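You operate a simulated robot arm through the tools that you are given. There is no shell and no other tool.

You are at the controls of a simulated two-armed robot. One attempt, no reset.

TASK
Top up the green beaker with 30 g of rice; press it flat.
Fine: white mark, plate in, 30 g key, green key once, plate out; it stays on the plate; white press back. Set down upright: what you pick out, white press. Where these are worked on the way, their far stop is far enough and under half their travel is too little: steel plate.

Only the result counts: the job must be done as asked and must still hold three seconds after the hand-in. Knocking over, shifting, dropping, spilling or breaking anything else fails it.

THE ROBOT
Two 7-joint arms with fingered hands on one trunk that stands fixed in place. Base frame: the origin is at the foot of the trunk, x ahead of it, y to its left, z up. Lengths are in mm, angles in rad, forces in N, time in s.
The left shoulder is at [30, 119, 1094], the right one opposite. With the tool pointing down near the work surface each hand reaches from about 300 to 760 mm from the base axis, measured 20 degrees to its own side. Payload 3.8 kg a hand.
The TCP of each hand is the grasp point between the finger pads, 25 mm short of the fingertips. In the tool frame z runs along the fingers and y along their closing line. Largest opening 88 mm; the body of the gripper starts 29 mm behind the TCP. The gripper is a hand of 4 fingers: y runs from the thumb to the fingers, the wrist lies at [-13, -106, -174] in the tool frame, and closing takes about 1.5 s.
Orientation is that of the tool frame in the base frame, as a unit quaternion [x, y, z, w]. With the fingers straight down and the wrist toward the robot, the tool's x, y and z point along [0, 1, 0], [1, 0, 0] and [0, 0, -1] of the base frame.

THE INTERFACE
- The arms move only by the tool servo_tool. It takes "left_steps", "right_steps" or both (then of equal length, played together; a hand with none holds still); each is text: rows parted by semicolons, each of 6 numbers parted by spaces: the shift along the tool's x, y, z in units of 20 mm (1.0 is 20 mm), then the turn, a rotation vector about the tool's x, y, z in units of 4 degrees (1.0 is 4 degrees). In form: tx ty tz ax ay az; .... A call has 1 to 20 rows; each row shifts and turns the commanded pose from where the row before left it, along the tool's axes as they then stand. "left_hand" and "right_hand" are, for a hand that has rows, the closure in counts, from 0 (fully open) to 255 (shut), set as the call begins (left out, the last holds). A call with a number of a shift or a turn outside -1 to 1 is refused whole. A row lasts 0.2 s, in which the tool goes at most 50 mm and 0.15 rad; a call with a longer step from one row to the next is refused whole, and so is a gripper value outside its range. Where a pose cannot be reached the arm comes as near as it can. A force on the tool above 90 N (or 10 N above the force at the start of the call, whichever is more), or a blocked arm, ends the call early, and 0.2 s more pass. The fingers move at their own pace (about 153 mm/s each) and stop on an object; they squeeze with about 33 N. The grip force told is the motor's: it shows also when the fingers shut on nothing. Time passes only in rows, and 0.2 s behind the last, so rows that do not move let the fingers close. It gives the time, the measured TCP pose, the force on the tool (base axes), the opening and the grip force at its end, in the units of the frame above (readings bear some noise), with the torque about the TCP (base axes, N m) and any sound that the robot's microphone picked up.
- Cameras (640 x 400 px; columns grow to the right, rows downward): "scene" is now at [61.7, 17.8, 1651]; the picture's right is [0.13, -0.99, 0.00], its down [-0.69, -0.09, -0.72] and it looks along [0.71, 0.09, -0.70] (base axes); focal length 283 px, centre (320, 200). "left" rides on the left gripper at [-64, -83, -98] in its tool frame; the picture's right is [-0.62, -0.37, 0.69], its down [0.71, -0.63, 0.30] and it looks along [0.32, 0.68, 0.65] (tool axes); focal length 265 px, centre (320, 200). "right" rides on the right gripper at [64, -83, -98] in its tool frame; the picture's right is [-0.62, 0.37, -0.69], its down [-0.71, -0.63, 0.30] and it looks along [-0.32, 0.68, 0.65] (tool axes); focal length 265 px, centre (320, 200). There is no depth. A picture from a camera that has moved, and an enlarged one, comes with that camera's place and axes in the base frame and with its lens. The place of the scene camera against the robot may be out by one fixed shift of up to 12 mm in any direction.
- get_image(camera): a new picture of that camera. The clock stands still meanwhile.
- lift_body(by): slides the trunk up (or, below 0, down) by that many mm; the arms and the scene camera ride with it, the base frame stays. It gives what a move gives, with no picture.
- set_fingers(index, middle, ring, thumb_bend, thumb_turn, hand): sets how far each is bent, from 0 (flat) to 1 (curled in); at 0.3 the hand is open as for a grip, at 0.7 the pads meet at the TCP. One left out holds its place. A second passes; each finger stops where it meets its share of the squeeze, and holds until it gets a number again. A gripper value or a shape takes the hand back. It gives what a move gives, with no picture; readings hold the bend of each and the force on the fingers (four entries, about 0 where the hand has none), thumb and palm. thumb_turn goes from beside the hand (0) to across from the fingers (1), as for a grip.
- hand_shape(shape, hand): the hand has 4 fingers and takes this shape, open, in about a second: jaw (thumb against the fingers, like two jaws); tri (thumb and two fingers); tip (a fingertip pinch); poke (one finger out to press); point (the index stretched); flat (the hand flat); cup (the hand cupped); fist (a fist). The gripper value then closes the fingers along that shape, each until it touches; the sizes above hold for jaw. It gives what a move gives, with no picture.
- head_to(pan, tilt): turns the head with the scene camera to pan (to the left, within 2.094 rad either way) and tilt (down, from -0.506 to 1.204), counted from straight ahead of the robot. It gives what a move gives.
- enlarge(camera, box): a new picture of the part [left, top, right, bottom] of that camera's present view, enlarged. The clock stands still meanwhile.
- job_done(): hands the job in; it is judged then, once.

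Places have to be worked out from the pictures, the camera data and where the tool is seen. Open the grippers and draw the arms clear of the work before you hand the job in, unless the task says otherwise.

The tools are called by a JSON object that holds its "name" and its "arguments". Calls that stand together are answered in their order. servo_tool: Moves the arms, as the interface text tells. Its arguments: {"type":"object","properties":{"left_steps":{"type":"string"},"left_hand":{"type":"number"},"right_steps":{"type":"string"},"right_hand":{"type":"number"}},"required":[]} The other tools are called the same way: lift_body (by) slides the trunk up or down; hand_shape (shape, hand) gives the hand a shape; set_fingers (index, middle, ring, thumb_bend, thumb_turn, hand) moves the fingers one by one; head_to (pan, tilt) turns the head that bears the scene camera; get_image (camera) takes a picture; enlarge (camera, box) takes an enlarged picture of a part of a camera's view; job_done () hands the job in.

At the start:

```text
time: 0.0
left_tool_pos: [451.2, 292.6, 1367.9]
left_tcp_rot: [0.707, 0.707, 0.0, 0.0]
left_force: [0.4, 0.0, -0.4]
left_ft_torque: [-0.01, -0.01, -0.02]
left_finger_gap: 87.5
left_finger_force: 0.0
left_shape: jaw
left_bend: [0.3, 0.3, 0.3, 0.3, 0.98]
left_finger forces: [0.0, 0.0, 0.0, 0.0, 0.0, 0.0]
right_tool_pos: [511.9, -126.4, 1386.9]
right_tcp_rot: [0.707, 0.707, 0.0, 0.0]
right_force: [1.0, -0.4, -0.2]
right_ft_torque: [-0.01, -0.02, 0.02]
right_finger_gap: 87.3
right_finger_force: 0.0
right_shape: jaw
right_bend: [0.3, 0.3, 0.3, 0.3, 0.98]
right_finger forces: [0.0, 0.1, 0.0, 0.1, 0.0, 0.0]
trunk travel left (down, up): [-250.0, 340.0]
head pan, tilt: [0.127, 0.771]
```

scene: 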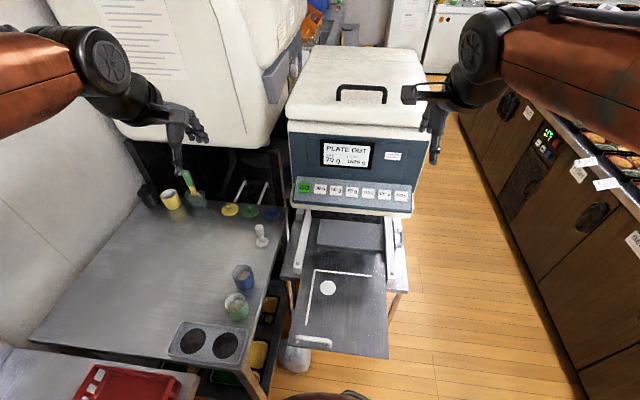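
right: 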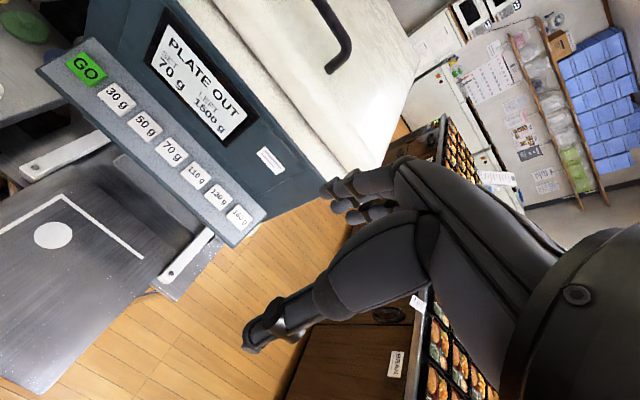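
left: 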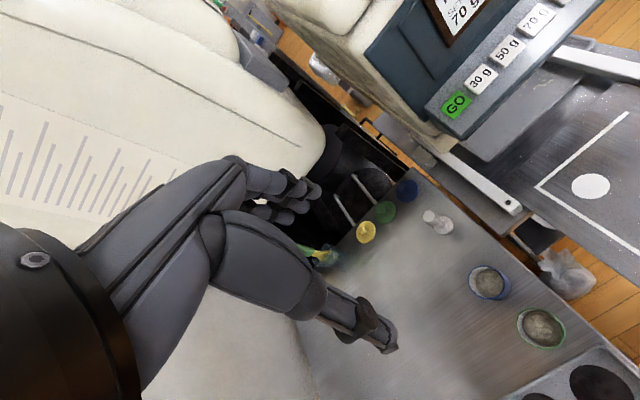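

I begin by looking closer at the machine, the table and the beakers before any motion.

{"name": "enlarge", "arguments": {"camera": "scene", "box": [270, 130, 430, 230]}}

{"name": "enlarge", "arguments": {"camera": "scene", "box": [140, 210, 300, 370]}}

{"name": "enlarge", "arguments": {"camera": "scene", "box": [270, 220, 430, 370]}}

{"name": "enlarge", "arguments": {"camera": "scene", "box": [120, 120, 300, 260]}}

```text
4.00 times, centred on (350, 180) of scene
camera zoom: at [61.7, 17.8, 1651.0], right [0.13, -0.99, 0.0], down [-0.69, -0.09, -0.72], along [0.71, 0.09, -0.7], focal length 1132 px, centre (200, 280)
```

zoom: 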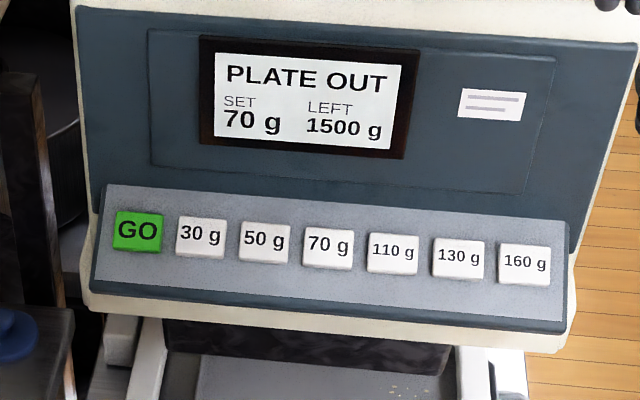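

```text
2.50 times, centred on (220, 290) of scene
camera zoom: at [61.7, 17.8, 1651.0], right [0.13, -0.99, 0.0], down [-0.69, -0.09, -0.72], along [0.71, 0.09, -0.7], focal length 708 px, centre (570, -25)
```

zoom: 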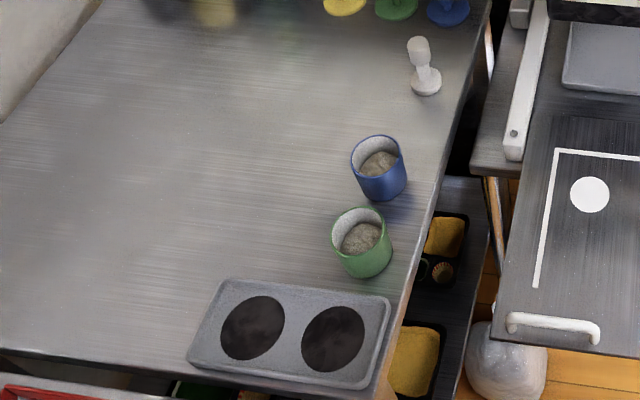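

```text
2.67 times, centred on (350, 295) of scene
camera zoom: at [61.7, 17.8, 1651.0], right [0.13, -0.99, 0.0], down [-0.69, -0.09, -0.72], along [0.71, 0.09, -0.7], focal length 755 px, centre (240, -53)
```

zoom: 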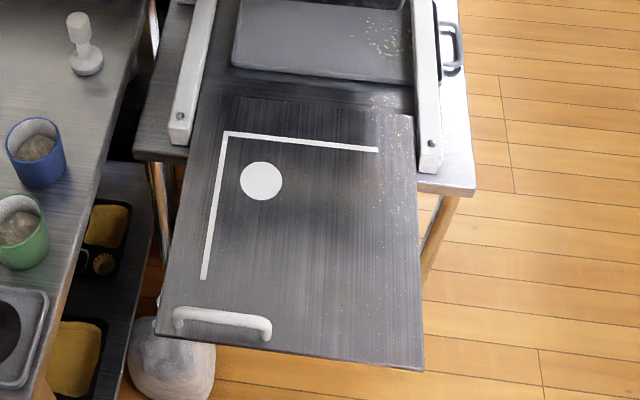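

```text
2.86 times, centred on (210, 190) of scene
camera zoom: at [61.7, 17.8, 1651.0], right [0.13, -0.99, 0.0], down [-0.69, -0.09, -0.72], along [0.71, 0.09, -0.7], focal length 809 px, centre (634, 229)
```

zoom: 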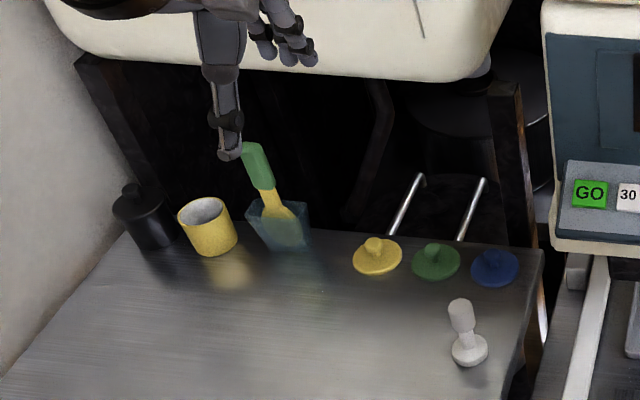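

The keys sit around x≈649, z≈1118 (GO y≈129, 30 g y≈85); the table seems at z≈840. I tilt the head down for a better view of plate, handle and beakers.

{"name": "head_to", "arguments": {"pan": 0.25, "tilt": 1.15}}

{"name": "get_image", "arguments": {"camera": "scene"}}

```text
time: 0.8
left_tool_pos: [450.4, 292.4, 1368.0]
left_tcp_rot: [0.707, 0.707, 0.0, -0.001]
left_force: [-0.1, 0.1, 0.1]
left_ft_torque: [-0.03, 0.01, 0.04]
left_finger_gap: 87.8
left_finger_force: 0.0
left_shape: jaw
left_bend: [0.3, 0.3, 0.3, 0.3, 0.98]
left_finger forces: [0.0, 0.0, 0.0, 0.0, 0.0, 0.0]
right_tool_pos: [511.6, -126.7, 1386.4]
right_tcp_rot: [0.707, 0.707, -0.001, 0.001]
right_force: [0.4, -0.6, 0.8]
right_ft_torque: [-0.01, -0.03, 0.0]
right_finger_gap: 87.5
right_finger_force: 0.0
right_shape: jaw
right_bend: [0.3, 0.3, 0.3, 0.3, 0.98]
right_finger forces: [0.1, 0.1, 0.0, 0.0, 0.1, 0.0]
trunk travel left (down, up): [-250.0, 340.0]
head pan, tilt: [0.25, 1.15]
```

```text
taken
camera scene: at [38.3, 22.2, 1624.0], right [0.25, -0.97, 0.0], down [-0.88, -0.23, -0.41], along [0.4, 0.1, -0.91], focal length 283 px, centre (320, 200)
```

scene: 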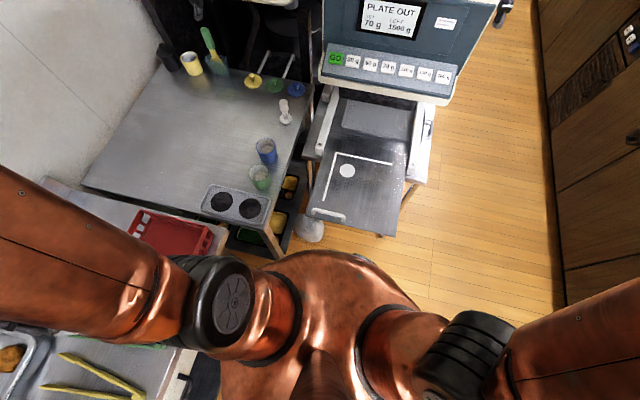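

The plate, handle and beakers are visible together; I enlarge those parts.

{"name": "enlarge", "arguments": {"camera": "scene", "box": [290, 130, 450, 240]}}

{"name": "enlarge", "arguments": {"camera": "scene", "box": [190, 90, 320, 230]}}

```text
3.64 times, centred on (370, 185) of scene
camera zoom: at [38.3, 22.2, 1624.0], right [0.25, -0.97, 0.0], down [-0.88, -0.23, -0.41], along [0.4, 0.1, -0.91], focal length 1029 px, centre (138, 254)
```

zoom: 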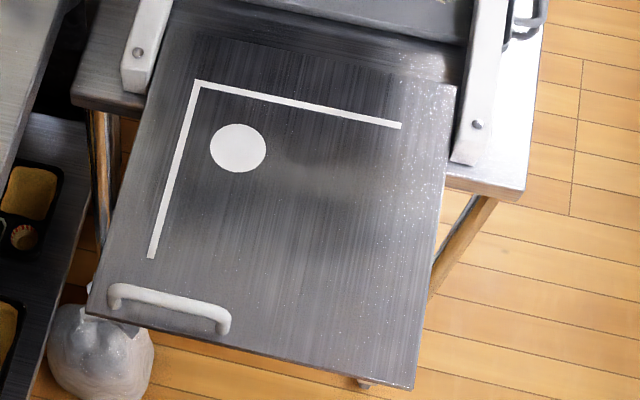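

```text
2.86 times, centred on (255, 160) of scene
camera zoom: at [38.3, 22.2, 1624.0], right [0.25, -0.97, 0.0], down [-0.88, -0.23, -0.41], along [0.4, 0.1, -0.91], focal length 809 px, centre (506, 314)
```

zoom: 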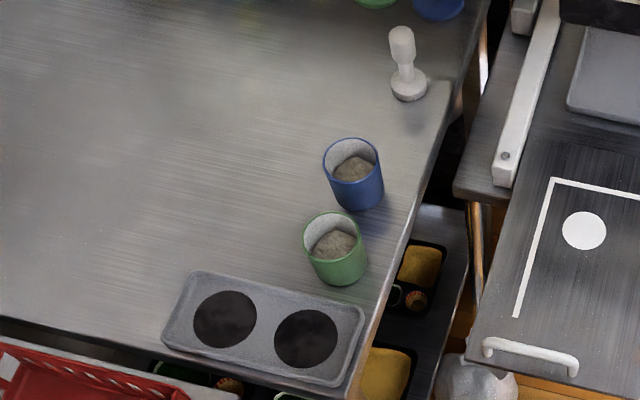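

Both hands need close views for accuracy. I lower both to about z=1050 near x=350–400, well clear above the table and plate, and take pictures with the wrist cameras.

{"name": "servo_tool", "arguments": {"left_steps": "-.105 -.125 .795 0 0 0;-.105 -.125 .795 0 0 0;-.105 -.125 .795 0 0 0;-.105 -.125 .795 0 0 0;-.105 -.125 .795 0 0 0;-.105 -.125 .795 0 0 0;-.105 -.125 .795 0 0 0;-.105 -.125 .795 0 0 0;-.105 -.125 .795 0 0 0;-.105 -.125 .795 0 0 0;-.105 -.125 .795 0 0 0;-.105 -.125 .795 0 0 0;-.105 -.125 .795 0 0 0;-.105 -.125 .795 0 0 0;-.105 -.125 .795 0 0 0;-.105 -.125 .795 0 0 0;-.105 -.125 .795 0 0 0;-.105 -.125 .795 0 0 0;-.105 -.125 .795 0 0 0;-.105 -.125 .795 0 0 0", "right_steps": ".065 -.4 .8425 0 0 0;.065 -.4 .8425 0 0 0;.065 -.4 .8425 0 0 0;.065 -.4 .8425 0 0 0;.065 -.4 .8425 0 0 0;.065 -.4 .8425 0 0 0;.065 -.4 .8425 0 0 0;.065 -.4 .8425 0 0 0;.065 -.4 .8425 0 0 0;.065 -.4 .8425 0 0 0;.065 -.4 .8425 0 0 0;.065 -.4 .8425 0 0 0;.065 -.4 .8425 0 0 0;.065 -.4 .8425 0 0 0;.065 -.4 .8425 0 0 0;.065 -.4 .8425 0 0 0;.065 -.4 .8425 0 0 0;.065 -.4 .8425 0 0 0;.065 -.4 .8425 0 0 0;.065 -.4 .8425 0 0 0"}}

{"name": "get_image", "arguments": {"camera": "left"}}

{"name": "get_image", "arguments": {"camera": "right"}}

{"name": "get_image", "arguments": {"camera": "scene"}}

```text
time: 5.0
left_tool_pos: [401.5, 252.7, 1050.2]
left_tcp_rot: [0.707, 0.707, 0.0, 0.0]
left_force: [0.0, 0.0, -0.3]
left_ft_torque: [-0.01, 0.06, -0.01]
left_finger_gap: 87.5
left_finger_force: 0.1
left_shape: jaw
left_bend: [0.3, 0.3, 0.3, 0.3, 0.98]
left_finger forces: [0.0, 0.1, 0.0, 0.0, 0.0, 0.1]
right_tool_pos: [373.7, -95.1, 1047.9]
right_tcp_rot: [0.707, 0.707, -0.001, -0.001]
right_force: [-0.5, 0.1, -0.2]
right_ft_torque: [0.02, 0.01, 0.01]
right_finger_gap: 87.5
right_finger_force: 0.2
right_shape: jaw
right_bend: [0.3, 0.3, 0.3, 0.3, 0.98]
right_finger forces: [0.1, 0.0, 0.0, 0.0, 0.0, 0.1]
right hand out of reach, approached as far as the arm can: row 18, 19, 20
trunk travel left (down, up): [-250.0, 340.0]
head pan, tilt: [0.25, 1.15]
```

```text
taken
camera left: at [319.1, 188.1, 1147.6], right [-0.37, -0.62, -0.69], down [-0.63, 0.71, -0.3], along [0.68, 0.32, -0.65], focal length 265 px, centre (320, 200)
```

left: 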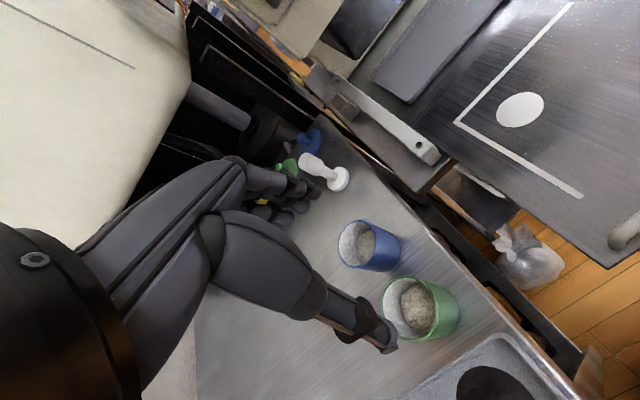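

```text
taken
camera right: at [290.2, -30.4, 1146.1], right [0.37, -0.62, 0.69], down [-0.63, -0.71, -0.3], along [0.68, -0.33, -0.65], focal length 265 px, centre (320, 200)
```

right: 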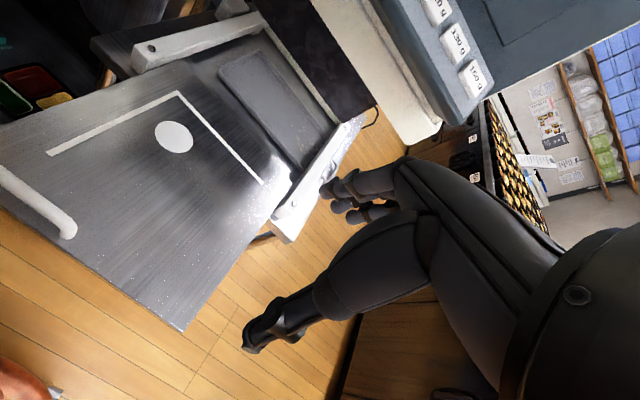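

```text
taken
camera scene: at [39.2, 23.0, 1623.9], right [0.25, -0.97, 0.0], down [-0.88, -0.23, -0.41], along [0.39, 0.1, -0.91], focal length 283 px, centre (320, 200)
```

scene: 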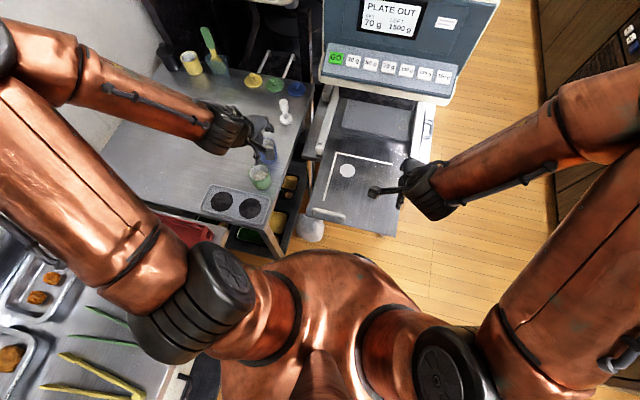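

Triangulating gives the mark at about (545, 45, 755) and the green rim centre near (399, 295, 879), diameter ≈63; the scene camera seems off by ≈(+4, +8). I turn the left hand 90° so it closes along y, clear of the blue beaker.

{"name": "servo_tool", "arguments": {"left_steps": "0 0 0 0 0 1;0 0 0 0 0 1;0 0 0 0 0 1;0 0 0 0 0 1;0 0 0 0 0 1;0 0 0 0 0 1;0 0 0 0 0 1;0 0 0 0 0 1;0 0 0 0 0 1;0 0 0 0 0 1;0 0 0 0 0 1;0 0 0 0 0 1;0 0 0 0 0 1;0 0 0 0 0 1;0 0 0 0 0 1;0 0 0 0 0 1;0 0 0 0 0 1;0 0 0 0 0 1;0 0 0 0 0 1;0 0 0 0 0 1"}}

{"name": "get_image", "arguments": {"camera": "left"}}

```text
time: 9.2
left_tool_pos: [402.9, 250.2, 1049.8]
left_tcp_rot: [0.996, 0.085, 0.0, 0.0]
left_force: [0.8, 0.0, -0.3]
left_ft_torque: [-0.01, -0.03, 0.01]
left_finger_gap: 87.6
left_finger_force: 0.0
left_shape: jaw
left_bend: [0.3, 0.3, 0.3, 0.3, 0.98]
left_finger forces: [0.1, 0.0, 0.0, 0.0, 0.1, 0.1]
right_tool_pos: [373.4, -95.2, 1048.4]
right_tcp_rot: [0.708, 0.707, -0.001, -0.001]
right_force: [-0.2, 0.7, 0.5]
right_ft_torque: [0.0, -0.01, 0.01]
right_finger_gap: 87.4
right_finger_force: 0.0
right_shape: jaw
right_bend: [0.3, 0.3, 0.3, 0.3, 0.98]
right_finger forces: [0.0, 0.0, 0.1, 0.0, 0.0, 0.0]
trunk travel left (down, up): [-250.0, 340.0]
head pan, tilt: [0.25, 1.15]
```

```text
taken
camera left: at [324.6, 321.4, 1147.3], right [-0.67, 0.26, -0.69], down [0.6, 0.74, -0.3], along [0.44, -0.62, -0.65], focal length 265 px, centre (320, 200)
```

left: 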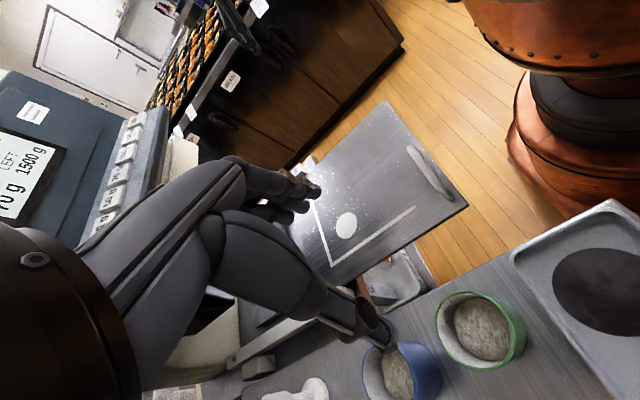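

The new view puts the green rim at (402, 298), agreeing with the earlier fix. I move the left TCP above it to (400.5, 297, 960).

{"name": "servo_tool", "arguments": {"left_steps": ".056 -.466 .9 0 0 0;.056 -.466 .9 0 0 0;.056 -.466 .9 0 0 0;.056 -.466 .9 0 0 0;.056 -.466 .9 0 0 0;0 0 0 0 0 0"}}

{"name": "get_image", "arguments": {"camera": "left"}}

{"name": "enlarge", "arguments": {"camera": "scene", "box": [190, 90, 320, 230]}}

```text
time: 10.7
left_tool_pos: [398.8, 297.4, 961.2]
left_tcp_rot: [0.996, 0.087, 0.0, 0.0]
left_force: [0.3, 0.1, -0.4]
left_ft_torque: [0.01, 0.01, -0.01]
left_finger_gap: 87.3
left_finger_force: 0.0
left_shape: jaw
left_bend: [0.3, 0.3, 0.3, 0.3, 0.98]
left_finger forces: [0.1, 0.1, 0.1, 0.1, 0.1, 0.0]
right_tool_pos: [373.6, -95.9, 1047.5]
right_tcp_rot: [0.707, 0.707, -0.001, 0.0]
right_force: [0.3, -0.7, -0.2]
right_ft_torque: [-0.04, -0.02, 0.01]
right_finger_gap: 87.8
right_finger_force: 0.0
right_shape: jaw
right_bend: [0.3, 0.3, 0.3, 0.3, 0.98]
right_finger forces: [0.0, 0.0, 0.1, 0.1, 0.1, 0.0]
trunk travel left (down, up): [-250.0, 340.0]
head pan, tilt: [0.25, 1.15]
```

```text
taken
camera left: at [321.4, 368.1, 1057.6], right [-0.67, 0.26, -0.69], down [0.59, 0.74, -0.3], along [0.44, -0.62, -0.65], focal length 265 px, centre (320, 200)
```

left: 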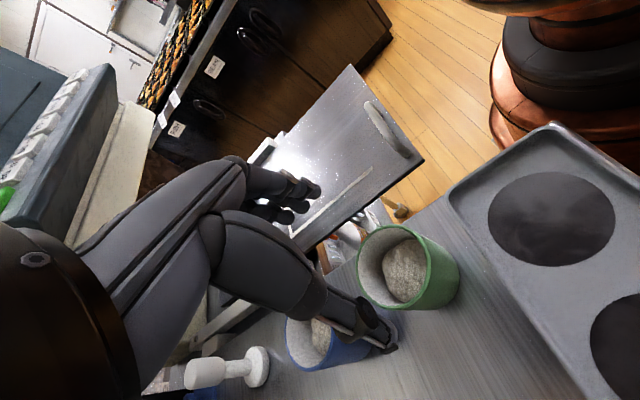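

```text
2.86 times, centred on (255, 160) of scene
camera zoom: at [38.0, 22.0, 1623.9], right [0.25, -0.97, 0.0], down [-0.88, -0.23, -0.41], along [0.4, 0.1, -0.91], focal length 809 px, centre (506, 314)
```

zoom: 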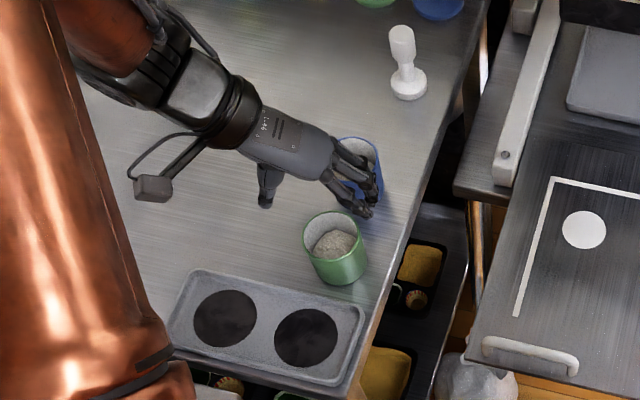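

Rim confirmed at (399, 298, 879) and the base is at about z=819. I descend to TCP z≈862 with the hand open, then will close.

{"name": "servo_tool", "arguments": {"left_steps": "0 0 .99 0 0 0;0 0 .99 0 0 0;0 0 .99 0 0 0;0 0 .99 0 0 0;0 0 .99 0 0 0;0 0 0 0 0 0"}}

{"name": "get_image", "arguments": {"camera": "left"}}

{"name": "enlarge", "arguments": {"camera": "scene", "box": [190, 90, 320, 230]}}

```text
time: 12.1
left_tool_pos: [399.3, 295.8, 862.7]
left_tcp_rot: [0.996, 0.088, 0.0, 0.0]
left_force: [-0.6, -1.9, 0.9]
left_ft_torque: [-0.02, 0.03, 0.01]
left_finger_gap: 87.6
left_finger_force: 0.0
left_shape: jaw
left_bend: [0.3, 0.3, 0.3, 0.3, 0.98]
left_finger forces: [0.8, 0.1, 0.0, 0.0, 0.2, 0.0]
right_tool_pos: [373.5, -96.5, 1048.0]
right_tcp_rot: [0.707, 0.707, -0.001, 0.0]
right_force: [0.6, -0.3, 0.2]
right_ft_torque: [-0.02, 0.0, -0.01]
right_finger_gap: 87.6
right_finger_force: 0.1
right_shape: jaw
right_bend: [0.3, 0.3, 0.3, 0.3, 0.98]
right_finger forces: [0.1, 0.1, 0.0, 0.0, 0.1, 0.0]
trunk travel left (down, up): [-250.0, 340.0]
head pan, tilt: [0.25, 1.15]
```

```text
taken
camera left: at [322.0, 367.4, 959.1], right [-0.67, 0.26, -0.69], down [0.59, 0.74, -0.3], along [0.44, -0.62, -0.65], focal length 265 px, centre (320, 200)
```

left: 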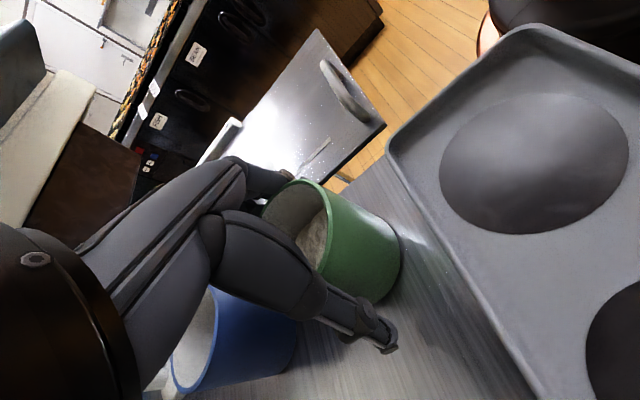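

```text
2.86 times, centred on (255, 160) of scene
camera zoom: at [38.0, 22.0, 1623.9], right [0.25, -0.97, 0.0], down [-0.88, -0.23, -0.41], along [0.4, 0.1, -0.91], focal length 809 px, centre (506, 314)
```

zoom: 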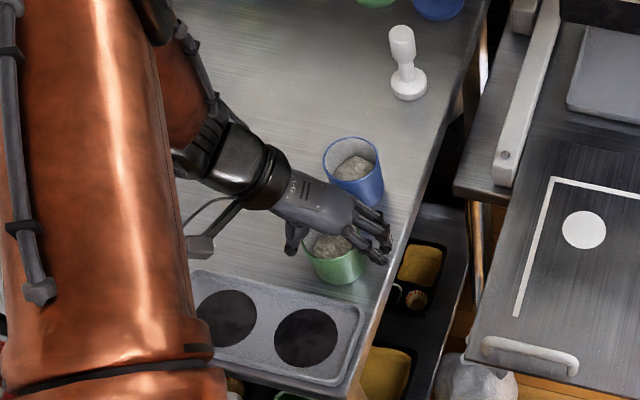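

A light touch (≈2 N) shows; I enlarge the hand view to make sure no finger is inside the beaker before closing.

{"name": "enlarge", "arguments": {"camera": "left", "box": [200, 140, 420, 340]}}

{"name": "enlarge", "arguments": {"camera": "scene", "box": [230, 140, 290, 200]}}

{"name": "get_image", "arguments": {"camera": "right"}}

```text
2.00 times, centred on (310, 240) of left
camera zoom: at [322.0, 367.4, 959.1], right [-0.67, 0.26, -0.69], down [0.59, 0.74, -0.3], along [0.44, -0.62, -0.65], focal length 531 px, centre (340, 120)
```

zoom: 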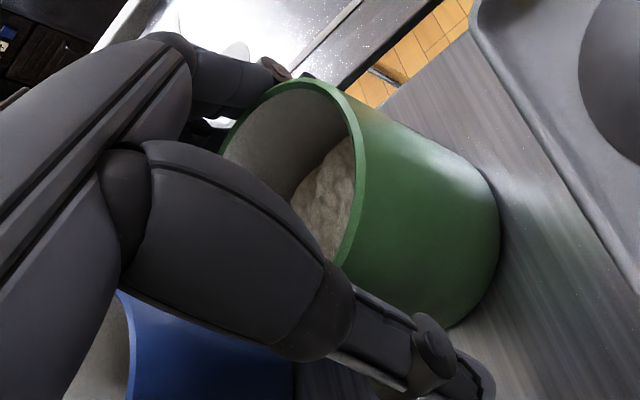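

```text
6.67 times, centred on (260, 170) of scene
camera zoom: at [38.0, 22.0, 1623.9], right [0.25, -0.97, 0.0], down [-0.88, -0.23, -0.41], along [0.4, 0.1, -0.91], focal length 1887 px, centre (720, 400)
```

zoom: 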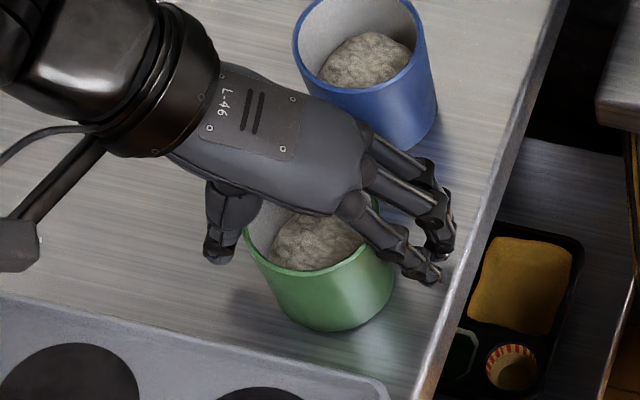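

```text
taken
camera right: at [289.3, -31.3, 1146.5], right [0.37, -0.62, 0.69], down [-0.63, -0.71, -0.3], along [0.68, -0.33, -0.65], focal length 265 px, centre (320, 200)
```

right: 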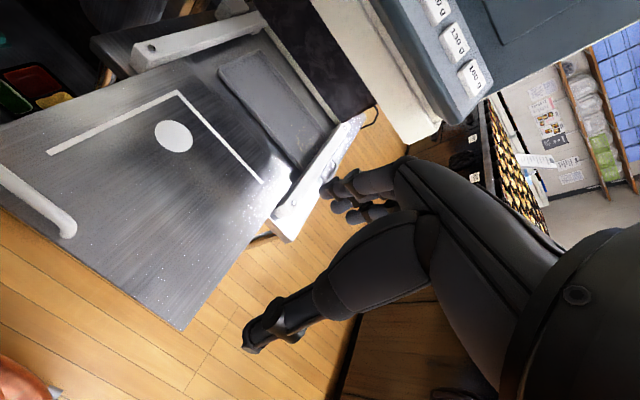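

All fingers are outside the beaker and the rim is centred within ~2 mm. I close the left hand on it.

{"name": "servo_tool", "arguments": {"left_steps": "0 0 0 0 0 0;0 0 0 0 0 0;0 0 0 0 0 0;0 0 0 0 0 0;0 0 0 0 0 0;0 0 0 0 0 0;0 0 0 0 0 0;0 0 0 0 0 0", "left_hand": 140}}

{"name": "enlarge", "arguments": {"camera": "left", "box": [200, 140, 420, 340]}}

{"name": "enlarge", "arguments": {"camera": "scene", "box": [230, 140, 290, 200]}}

```text
time: 13.8
left_tool_pos: [399.7, 296.5, 862.8]
left_tcp_rot: [0.996, 0.087, 0.0, 0.0]
left_force: [0.1, -0.3, 0.6]
left_ft_torque: [0.01, -0.04, -0.01]
left_finger_gap: 53.6
left_finger_force: 32.8
left_shape: jaw
left_bend: [0.34, 0.46, 0.47, 0.59, 0.98]
left_finger forces: [14.2, 15.0, 2.7, 0.1, 32.4, 0.0]
right_tool_pos: [372.7, -95.9, 1047.6]
right_tcp_rot: [0.706, 0.708, -0.001, 0.0]
right_force: [0.2, 0.1, -0.5]
right_ft_torque: [-0.03, 0.0, 0.01]
right_finger_gap: 87.6
right_finger_force: 0.1
right_shape: jaw
right_bend: [0.3, 0.3, 0.3, 0.3, 0.98]
right_finger forces: [0.0, 0.1, 0.0, 0.0, 0.0, 0.1]
trunk travel left (down, up): [-250.0, 340.0]
head pan, tilt: [0.25, 1.15]
```

```text
2.00 times, centred on (310, 240) of left
camera zoom: at [322.2, 367.5, 959.2], right [-0.67, 0.26, -0.69], down [0.59, 0.74, -0.3], along [0.44, -0.62, -0.65], focal length 531 px, centre (340, 120)
```

zoom: 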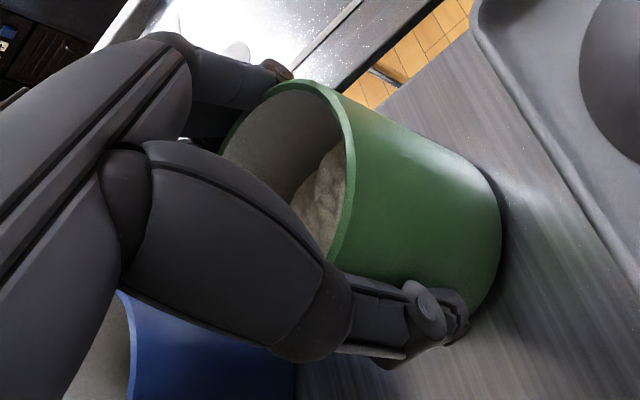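

```text
6.67 times, centred on (260, 170) of scene
camera zoom: at [38.3, 22.2, 1623.9], right [0.25, -0.97, 0.0], down [-0.88, -0.23, -0.41], along [0.4, 0.1, -0.91], focal length 1887 px, centre (720, 400)
```

zoom: 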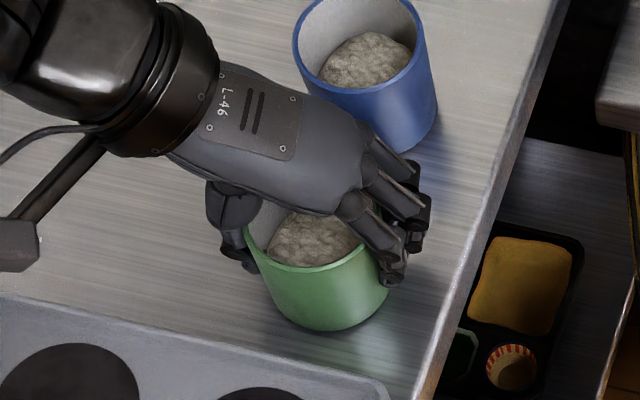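

The grip is balanced (index 14, middle 15, thumb 32 N) and the beaker hardly moved. I lift it slowly 90 mm and check.

{"name": "servo_tool", "arguments": {"left_steps": "0 0 -.1 0 0 0;0 0 -.2 0 0 0;0 0 -.4 0 0 0;0 0 -.5 0 0 0;0 0 -.5 0 0 0;0 0 -.5 0 0 0;0 0 -.5 0 0 0;0 0 -.5 0 0 0;0 0 -.5 0 0 0;0 0 -.4 0 0 0;0 0 -.3 0 0 0;0 0 -.1 0 0 0;0 0 0 0 0 0"}}

{"name": "get_image", "arguments": {"camera": "left"}}

{"name": "get_image", "arguments": {"camera": "scene"}}

{"name": "enlarge", "arguments": {"camera": "scene", "box": [220, 110, 300, 190]}}

```text
time: 16.6
left_tool_pos: [398.8, 298.0, 950.2]
left_tcp_rot: [0.996, 0.088, 0.0, 0.0]
left_force: [-0.5, 0.4, -1.0]
left_ft_torque: [-0.01, -0.02, -0.02]
left_finger_gap: 53.7
left_finger_force: 33.4
left_shape: jaw
left_bend: [0.34, 0.46, 0.47, 0.59, 0.98]
left_finger forces: [14.1, 14.9, 2.5, 0.1, 32.1, 0.1]
right_tool_pos: [373.0, -95.9, 1047.9]
right_tcp_rot: [0.707, 0.707, -0.001, 0.0]
right_force: [0.3, -0.3, 0.4]
right_ft_torque: [-0.01, 0.0, -0.02]
right_finger_gap: 87.7
right_finger_force: 0.1
right_shape: jaw
right_bend: [0.3, 0.3, 0.3, 0.3, 0.98]
right_finger forces: [0.0, 0.0, 0.0, 0.0, 0.1, 0.0]
trunk travel left (down, up): [-250.0, 340.0]
head pan, tilt: [0.25, 1.15]
```

```text
taken
camera left: at [321.8, 368.7, 1048.6], right [-0.67, 0.25, -0.69], down [0.59, 0.74, -0.3], along [0.44, -0.62, -0.65], focal length 265 px, centre (320, 200)
```

left: 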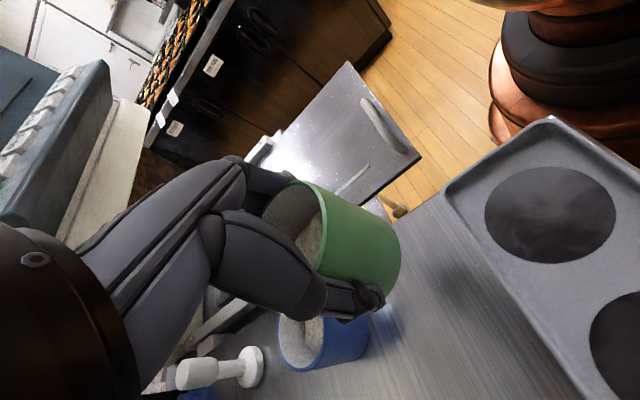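

```text
taken
camera scene: at [38.4, 22.3, 1623.9], right [0.25, -0.97, 0.0], down [-0.88, -0.23, -0.41], along [0.4, 0.1, -0.91], focal length 283 px, centre (320, 200)
```

scene: 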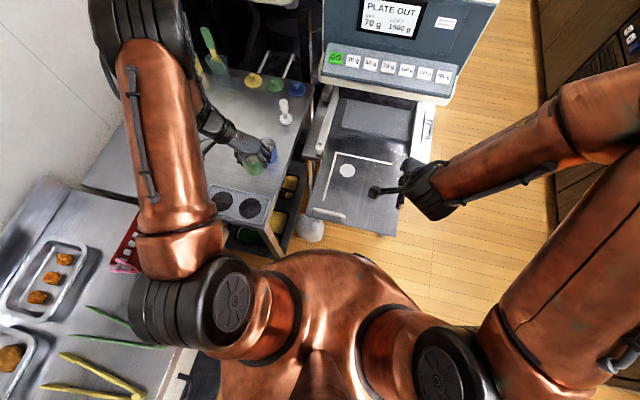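

```text
5.00 times, centred on (260, 150) of scene
camera zoom: at [38.4, 22.3, 1623.9], right [0.25, -0.97, 0.0], down [-0.88, -0.23, -0.41], along [0.4, 0.1, -0.91], focal length 1416 px, centre (620, 450)
```

zoom: 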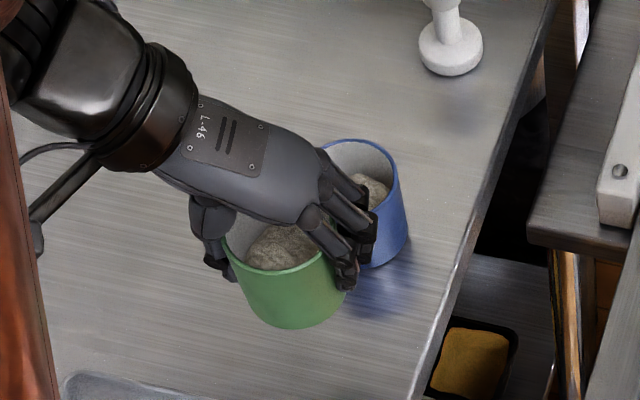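

The beaker hangs level in the grip, base about 44 mm below the TCP. I carry it at z≈950 over the white mark at (545, 45).

{"name": "servo_tool", "arguments": {"left_steps": ".1 .3 0 0 0 0;.2 .55 0 0 0 0;.26 .72 0 0 0 0;.26 .72 0 0 0 0;.26 .72 0 0 0 0;.26 .72 0 0 0 0;.26 .72 0 0 0 0;.26 .72 0 0 0 0;.26 .72 0 0 0 0;.26 .72 0 0 0 0;.26 .72 0 0 0 0;.26 .72 0 0 0 0;.26 .72 0 0 0 0;.26 .72 0 0 0 0;.26 .72 0 0 0 0;.26 .72 0 0 0 0;.26 .72 0 0 0 0;.26 .72 0 0 0 0;.26 .72 0 0 0 0;.27 .65 0 0 0 0"}}

{"name": "servo_tool", "arguments": {"left_steps": ".1 .4 0 0 0 0;.05 .3 0 0 0 0;0 0 0 0 0 0"}}

{"name": "get_image", "arguments": {"camera": "left"}}

{"name": "get_image", "arguments": {"camera": "scene"}}

{"name": "get_image", "arguments": {"camera": "right"}}

```text
time: 20.9
left_tool_pos: [544.0, 43.5, 950.1]
left_tcp_rot: [0.996, 0.087, 0.0, 0.0]
left_force: [0.0, 0.1, -0.9]
left_ft_torque: [-0.01, 0.05, -0.02]
left_finger_gap: 53.7
left_finger_force: 32.9
left_shape: jaw
left_bend: [0.34, 0.46, 0.47, 0.59, 0.98]
left_finger forces: [14.1, 14.9, 2.5, 0.1, 32.0, 0.0]
right_tool_pos: [373.0, -96.1, 1048.0]
right_tcp_rot: [0.708, 0.707, -0.001, 0.0]
right_force: [0.1, 0.8, -0.2]
right_ft_torque: [-0.02, 0.01, -0.02]
right_finger_gap: 87.4
right_finger_force: 0.1
right_shape: jaw
right_bend: [0.3, 0.3, 0.3, 0.3, 0.98]
right_finger forces: [0.1, 0.0, 0.0, 0.0, 0.0, 0.0]
trunk travel left (down, up): [-250.0, 340.0]
head pan, tilt: [0.25, 1.15]
```

```text
time: 21.6
left_tool_pos: [548.7, 30.9, 950.6]
left_tcp_rot: [0.996, 0.087, 0.001, 0.0]
left_force: [-0.2, -0.3, 0.4]
left_ft_torque: [0.02, 0.0, 0.01]
left_finger_gap: 53.9
left_finger_force: 33.1
left_shape: jaw
left_bend: [0.34, 0.46, 0.47, 0.59, 0.98]
left_finger forces: [14.0, 14.9, 2.6, 0.0, 31.9, 0.0]
right_tool_pos: [374.5, -95.5, 1048.0]
right_tcp_rot: [0.707, 0.707, -0.001, 0.0]
right_force: [-0.2, 1.0, 0.7]
right_ft_torque: [0.03, -0.03, -0.02]
right_finger_gap: 87.6
right_finger_force: 0.1
right_shape: jaw
right_bend: [0.3, 0.3, 0.3, 0.3, 0.98]
right_finger forces: [0.1, 0.0, 0.0, 0.0, 0.0, 0.0]
trunk travel left (down, up): [-250.0, 340.0]
head pan, tilt: [0.25, 1.15]
```

```text
taken
camera left: at [471.8, 101.5, 1047.7], right [-0.67, 0.26, -0.69], down [0.59, 0.74, -0.3], along [0.44, -0.62, -0.65], focal length 265 px, centre (320, 200)
```

left: 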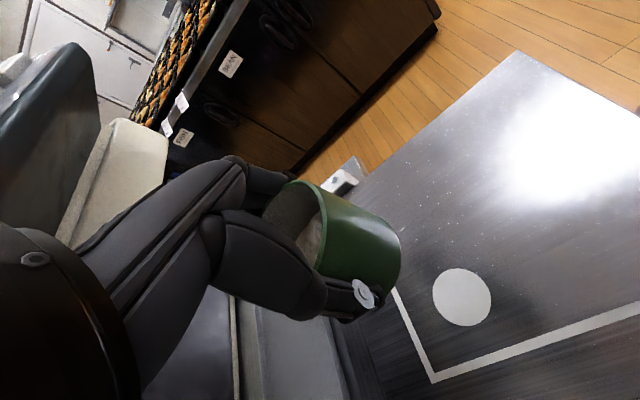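

```text
taken
camera scene: at [38.5, 22.2, 1623.9], right [0.25, -0.97, 0.0], down [-0.88, -0.23, -0.41], along [0.4, 0.1, -0.91], focal length 283 px, centre (320, 200)
```

scene: 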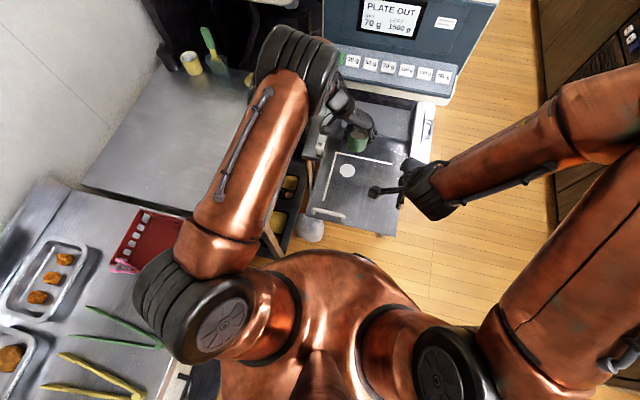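

```text
taken
camera right: at [289.7, -31.2, 1146.4], right [0.37, -0.62, 0.69], down [-0.63, -0.71, -0.3], along [0.68, -0.33, -0.65], focal length 265 px, centre (320, 200)
```

right: 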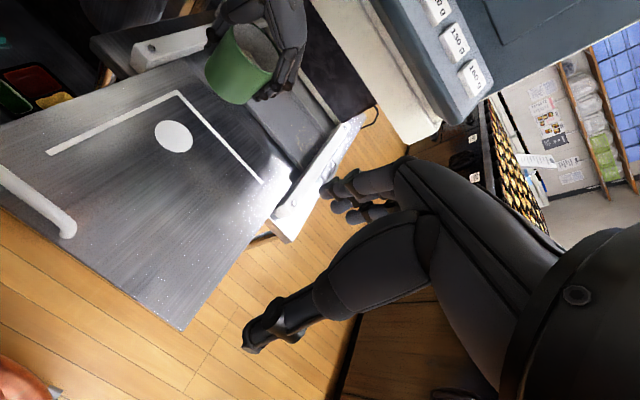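

The TCP overshot slightly to (549, 31); the wrist view puts the mark at about (548, 46). I correct and descend 140 mm.

{"name": "servo_tool", "arguments": {"left_steps": ".03 -.35 0 0 0 0;.035 -.355 0 0 0 0;0 0 .4 0 0 0;0 0 .7 0 0 0;0 0 .7 0 0 0;0 0 .7 0 0 0;0 0 .7 0 0 0;0 0 .7 0 0 0;0 0 .7 0 0 0;0 0 .7 0 0 0;0 0 .7 0 0 0;0 0 .5 0 0 0;0 0 .3 0 0 0;0 0 .2 0 0 0;0 0 0 0 0 0"}}

{"name": "get_image", "arguments": {"camera": "left"}}

{"name": "enlarge", "arguments": {"camera": "scene", "box": [300, 110, 420, 230]}}

{"name": "enlarge", "arguments": {"camera": "right", "box": [80, 40, 280, 200]}}

```text
time: 24.9
left_tool_pos: [548.4, 44.4, 811.3]
left_tcp_rot: [0.996, 0.087, 0.0, 0.001]
left_force: [0.0, -0.9, -1.0]
left_ft_torque: [-0.04, -0.02, -0.04]
left_finger_gap: 53.6
left_finger_force: 32.8
left_shape: jaw
left_bend: [0.34, 0.46, 0.47, 0.59, 0.98]
left_finger forces: [14.0, 14.9, 2.5, 0.0, 31.8, 0.1]
right_tool_pos: [372.8, -96.1, 1048.4]
right_tcp_rot: [0.708, 0.707, -0.001, 0.0]
right_force: [1.0, 0.2, -0.5]
right_ft_torque: [-0.02, -0.03, -0.01]
right_finger_gap: 87.5
right_finger_force: 0.1
right_shape: jaw
right_bend: [0.3, 0.3, 0.3, 0.3, 0.98]
right_finger forces: [0.0, 0.0, 0.1, 0.0, 0.0, 0.1]
trunk travel left (down, up): [-250.0, 340.0]
head pan, tilt: [0.25, 1.15]
```

```text
taken
camera left: at [471.3, 115.6, 908.7], right [-0.67, 0.26, -0.69], down [0.59, 0.74, -0.3], along [0.44, -0.62, -0.65], focal length 265 px, centre (320, 200)
```

left: 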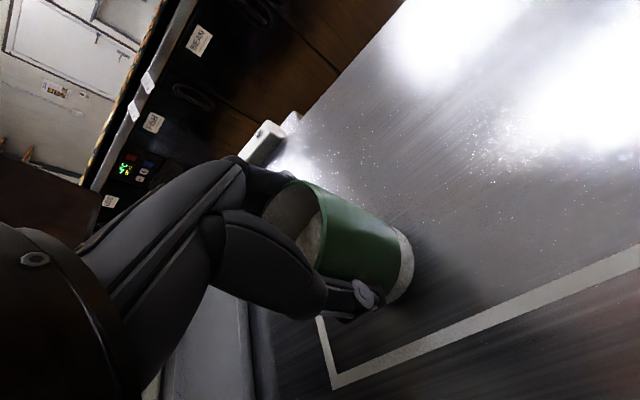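

```text
3.33 times, centred on (360, 170) of scene
camera zoom: at [38.4, 22.1, 1623.9], right [0.25, -0.97, 0.0], down [-0.88, -0.23, -0.41], along [0.4, 0.1, -0.91], focal length 944 px, centre (187, 300)
```

zoom: 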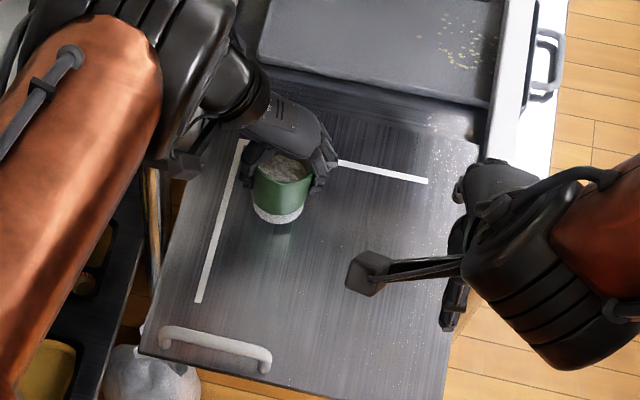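

```text
2.50 times, centred on (180, 120) of right
camera zoom: at [289.6, -31.3, 1146.4], right [0.37, -0.62, 0.69], down [-0.63, -0.71, -0.3], along [0.68, -0.33, -0.65], focal length 664 px, centre (670, 400)
```

zoom: 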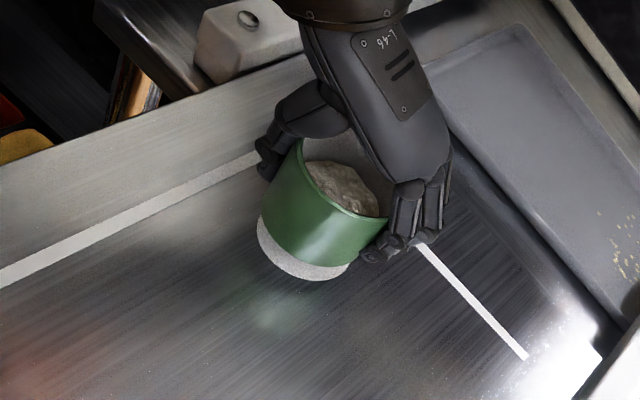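

Beaker is centred over the mark about 15 mm above the plate. I lower 10 mm more slowly and watch the force.

{"name": "servo_tool", "arguments": {"left_steps": "0 0 .1 0 0 0;0 0 .1 0 0 0;0 0 .1 0 0 0;0 0 .1 0 0 0;0 0 .1 0 0 0;0 0 0 0 0 0"}}

{"name": "enlarge", "arguments": {"camera": "right", "box": [80, 40, 280, 200]}}

```text
time: 26.2
left_tool_pos: [549.8, 45.2, 800.0]
left_tcp_rot: [0.996, 0.087, 0.0, 0.0]
left_force: [0.7, -0.2, -0.9]
left_ft_torque: [0.0, 0.01, 0.0]
left_finger_gap: 53.5
left_finger_force: 33.7
left_shape: jaw
left_bend: [0.34, 0.46, 0.47, 0.59, 0.98]
left_finger forces: [13.9, 14.9, 2.5, 0.0, 31.8, 0.0]
right_tool_pos: [373.1, -94.6, 1047.7]
right_tcp_rot: [0.707, 0.707, 0.0, 0.0]
right_force: [-0.1, 0.6, -0.1]
right_ft_torque: [-0.02, 0.0, 0.01]
right_finger_gap: 87.8
right_finger_force: 0.0
right_shape: jaw
right_bend: [0.3, 0.3, 0.3, 0.3, 0.98]
right_finger forces: [0.0, 0.0, 0.0, 0.1, 0.0, 0.0]
trunk travel left (down, up): [-250.0, 340.0]
head pan, tilt: [0.25, 1.15]
```

```text
2.50 times, centred on (180, 120) of right
camera zoom: at [289.7, -31.3, 1146.4], right [0.37, -0.62, 0.69], down [-0.63, -0.71, -0.3], along [0.68, -0.33, -0.65], focal length 664 px, centre (670, 400)
```

zoom: 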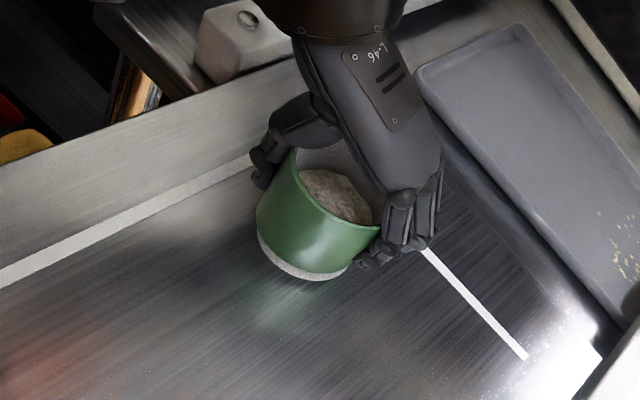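

Still a gap of maybe 5–10 mm and no contact force; I lower in smaller steps.

{"name": "servo_tool", "arguments": {"left_steps": "0 0 .07 0 0 0;0 0 .07 0 0 0;0 0 .07 0 0 0;0 0 0 0 0 0"}}

{"name": "servo_tool", "arguments": {"left_steps": "0 0 .05 0 0 0;0 0 .05 0 0 0;0 0 0 0 0 0"}}

{"name": "enlarge", "arguments": {"camera": "right", "box": [80, 40, 280, 200]}}

```text
time: 27.2
left_tool_pos: [548.7, 45.2, 795.9]
left_tcp_rot: [0.996, 0.087, -0.001, 0.0]
left_force: [-0.5, -0.4, -1.0]
left_ft_torque: [0.02, 0.0, 0.01]
left_finger_gap: 53.7
left_finger_force: 32.7
left_shape: jaw
left_bend: [0.34, 0.46, 0.47, 0.59, 0.98]
left_finger forces: [14.0, 14.9, 2.5, 0.0, 31.8, 0.0]
right_tool_pos: [373.2, -96.7, 1047.8]
right_tcp_rot: [0.707, 0.707, -0.001, 0.0]
right_force: [-0.5, 0.3, -0.4]
right_ft_torque: [0.02, 0.0, 0.0]
right_finger_gap: 87.6
right_finger_force: 0.1
right_shape: jaw
right_bend: [0.3, 0.3, 0.3, 0.3, 0.98]
right_finger forces: [0.1, 0.1, 0.0, 0.0, 0.1, 0.0]
trunk travel left (down, up): [-250.0, 340.0]
head pan, tilt: [0.25, 1.15]
```

```text
time: 28.1
left_tool_pos: [549.2, 45.4, 795.7]
left_tcp_rot: [0.996, 0.087, 0.0, 0.001]
left_force: [-0.7, 0.3, -1.4]
left_ft_torque: [0.04, 0.0, 0.0]
left_finger_gap: 53.8
left_finger_force: 32.8
left_shape: jaw
left_bend: [0.34, 0.46, 0.47, 0.59, 0.98]
left_finger forces: [14.0, 14.9, 2.5, 0.1, 31.8, 0.1]
right_tool_pos: [373.1, -96.1, 1048.0]
right_tcp_rot: [0.707, 0.707, -0.001, 0.0]
right_force: [0.0, 0.0, 0.3]
right_ft_torque: [-0.01, 0.01, 0.01]
right_finger_gap: 87.9
right_finger_force: 0.0
right_shape: jaw
right_bend: [0.3, 0.3, 0.3, 0.3, 0.98]
right_finger forces: [0.1, 0.0, 0.0, 0.0, 0.0, 0.0]
trunk travel left (down, up): [-250.0, 340.0]
head pan, tilt: [0.25, 1.15]
```

```text
2.50 times, centred on (180, 120) of right
camera zoom: at [289.7, -31.3, 1146.4], right [0.37, -0.62, 0.69], down [-0.63, -0.71, -0.3], along [0.68, -0.33, -0.65], focal length 664 px, centre (670, 400)
```

zoom: 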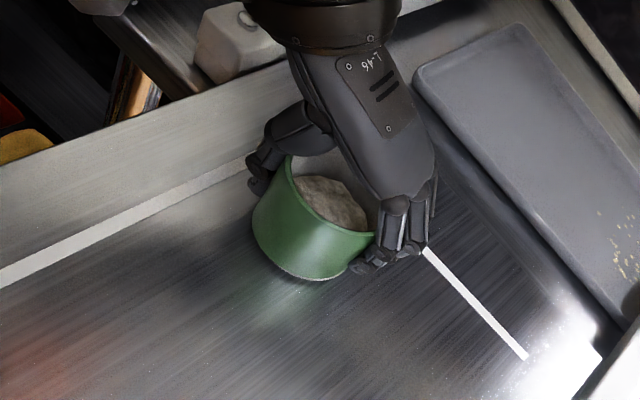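

Nearly down; lowering 3 mm more in 1 mm rows to find contact.

{"name": "servo_tool", "arguments": {"left_steps": "0 0 .05 0 0 0;0 0 .05 0 0 0;0 0 .05 0 0 0;0 0 0 0 0 0"}}

{"name": "enlarge", "arguments": {"camera": "left", "box": [240, 160, 460, 340]}}

```text
time: 29.1
left_tool_pos: [548.7, 44.2, 792.0]
left_tcp_rot: [0.996, 0.087, 0.0, -0.001]
left_force: [-0.1, -0.1, 1.1]
left_ft_torque: [-0.02, -0.01, -0.02]
left_finger_gap: 52.9
left_finger_force: 32.1
left_shape: jaw
left_bend: [0.34, 0.46, 0.47, 0.59, 0.98]
left_finger forces: [14.0, 15.1, 2.4, 0.0, 31.9, 0.0]
right_tool_pos: [372.4, -96.4, 1048.1]
right_tcp_rot: [0.707, 0.707, -0.001, 0.0]
right_force: [0.4, 0.7, -0.8]
right_ft_torque: [0.01, -0.01, -0.03]
right_finger_gap: 87.4
right_finger_force: 0.1
right_shape: jaw
right_bend: [0.3, 0.3, 0.3, 0.3, 0.98]
right_finger forces: [0.1, 0.0, 0.0, 0.0, 0.1, 0.0]
trunk travel left (down, up): [-250.0, 340.0]
head pan, tilt: [0.25, 1.15]
```

```text
2.22 times, centred on (350, 250) of left
camera zoom: at [471.3, 115.7, 889.4], right [-0.67, 0.25, -0.69], down [0.59, 0.74, -0.3], along [0.44, -0.62, -0.65], focal length 590 px, centre (253, 89)
```

zoom: 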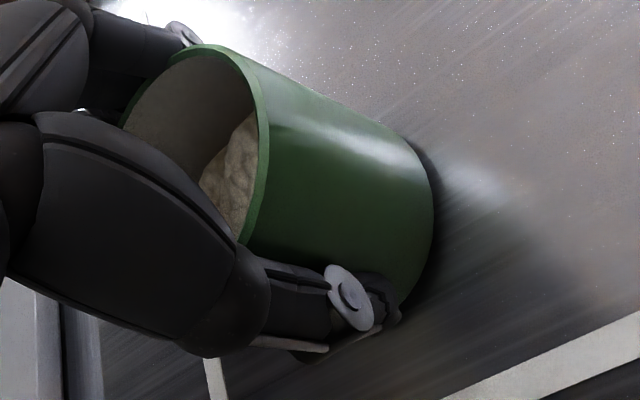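

Vertical force changed from about −1 to +1 N — likely first contact. One more small step to confirm.

{"name": "servo_tool", "arguments": {"left_steps": "0 0 .04 0 0 0;0 0 0 0 0 0;0 0 0 0 0 0"}}

{"name": "servo_tool", "arguments": {"left_steps": "0 0 .04 0 0 0;0 0 0 0 0 0;0 0 0 0 0 0"}}

```text
time: 29.9
left_tool_pos: [549.0, 44.2, 791.2]
left_tcp_rot: [0.996, 0.088, 0.001, 0.0]
left_force: [-0.3, 0.3, 5.9]
left_ft_torque: [-0.1, -0.17, -0.01]
left_finger_gap: 52.6
left_finger_force: 33.0
left_shape: jaw
left_bend: [0.73, 0.46, 0.47, 0.59, 0.98]
left_finger forces: [14.7, 15.2, 2.6, 0.0, 32.7, 0.1]
right_tool_pos: [373.0, -95.8, 1048.2]
right_tcp_rot: [0.707, 0.707, -0.001, 0.0]
right_force: [0.1, 0.4, -0.4]
right_ft_torque: [0.0, 0.01, 0.0]
right_finger_gap: 87.9
right_finger_force: 0.1
right_shape: jaw
right_bend: [0.3, 0.3, 0.3, 0.3, 0.98]
right_finger forces: [0.1, 0.1, 0.0, 0.0, 0.0, 0.0]
trunk travel left (down, up): [-250.0, 340.0]
head pan, tilt: [0.25, 1.15]
```

```text
time: 30.6
left_tool_pos: [548.9, 44.5, 790.9]
left_tcp_rot: [0.996, 0.087, 0.0, 0.001]
left_force: [0.1, 0.9, 14.0]
left_ft_torque: [-0.19, -0.24, 0.02]
left_finger_gap: 52.2
left_finger_force: 33.3
left_shape: jaw
left_bend: [0.73, 0.46, 0.47, 0.59, 0.98]
left_finger forces: [14.4, 15.1, 2.9, 0.0, 33.7, 0.0]
right_tool_pos: [371.7, -96.6, 1047.4]
right_tcp_rot: [0.707, 0.707, -0.002, 0.0]
right_force: [1.5, -0.2, -0.3]
right_ft_torque: [-0.01, -0.03, 0.01]
right_finger_gap: 87.7
right_finger_force: 0.1
right_shape: jaw
right_bend: [0.3, 0.3, 0.3, 0.3, 0.98]
right_finger forces: [0.1, 0.0, 0.1, 0.0, 0.1, 0.1]
trunk travel left (down, up): [-250.0, 340.0]
head pan, tilt: [0.25, 1.15]
```

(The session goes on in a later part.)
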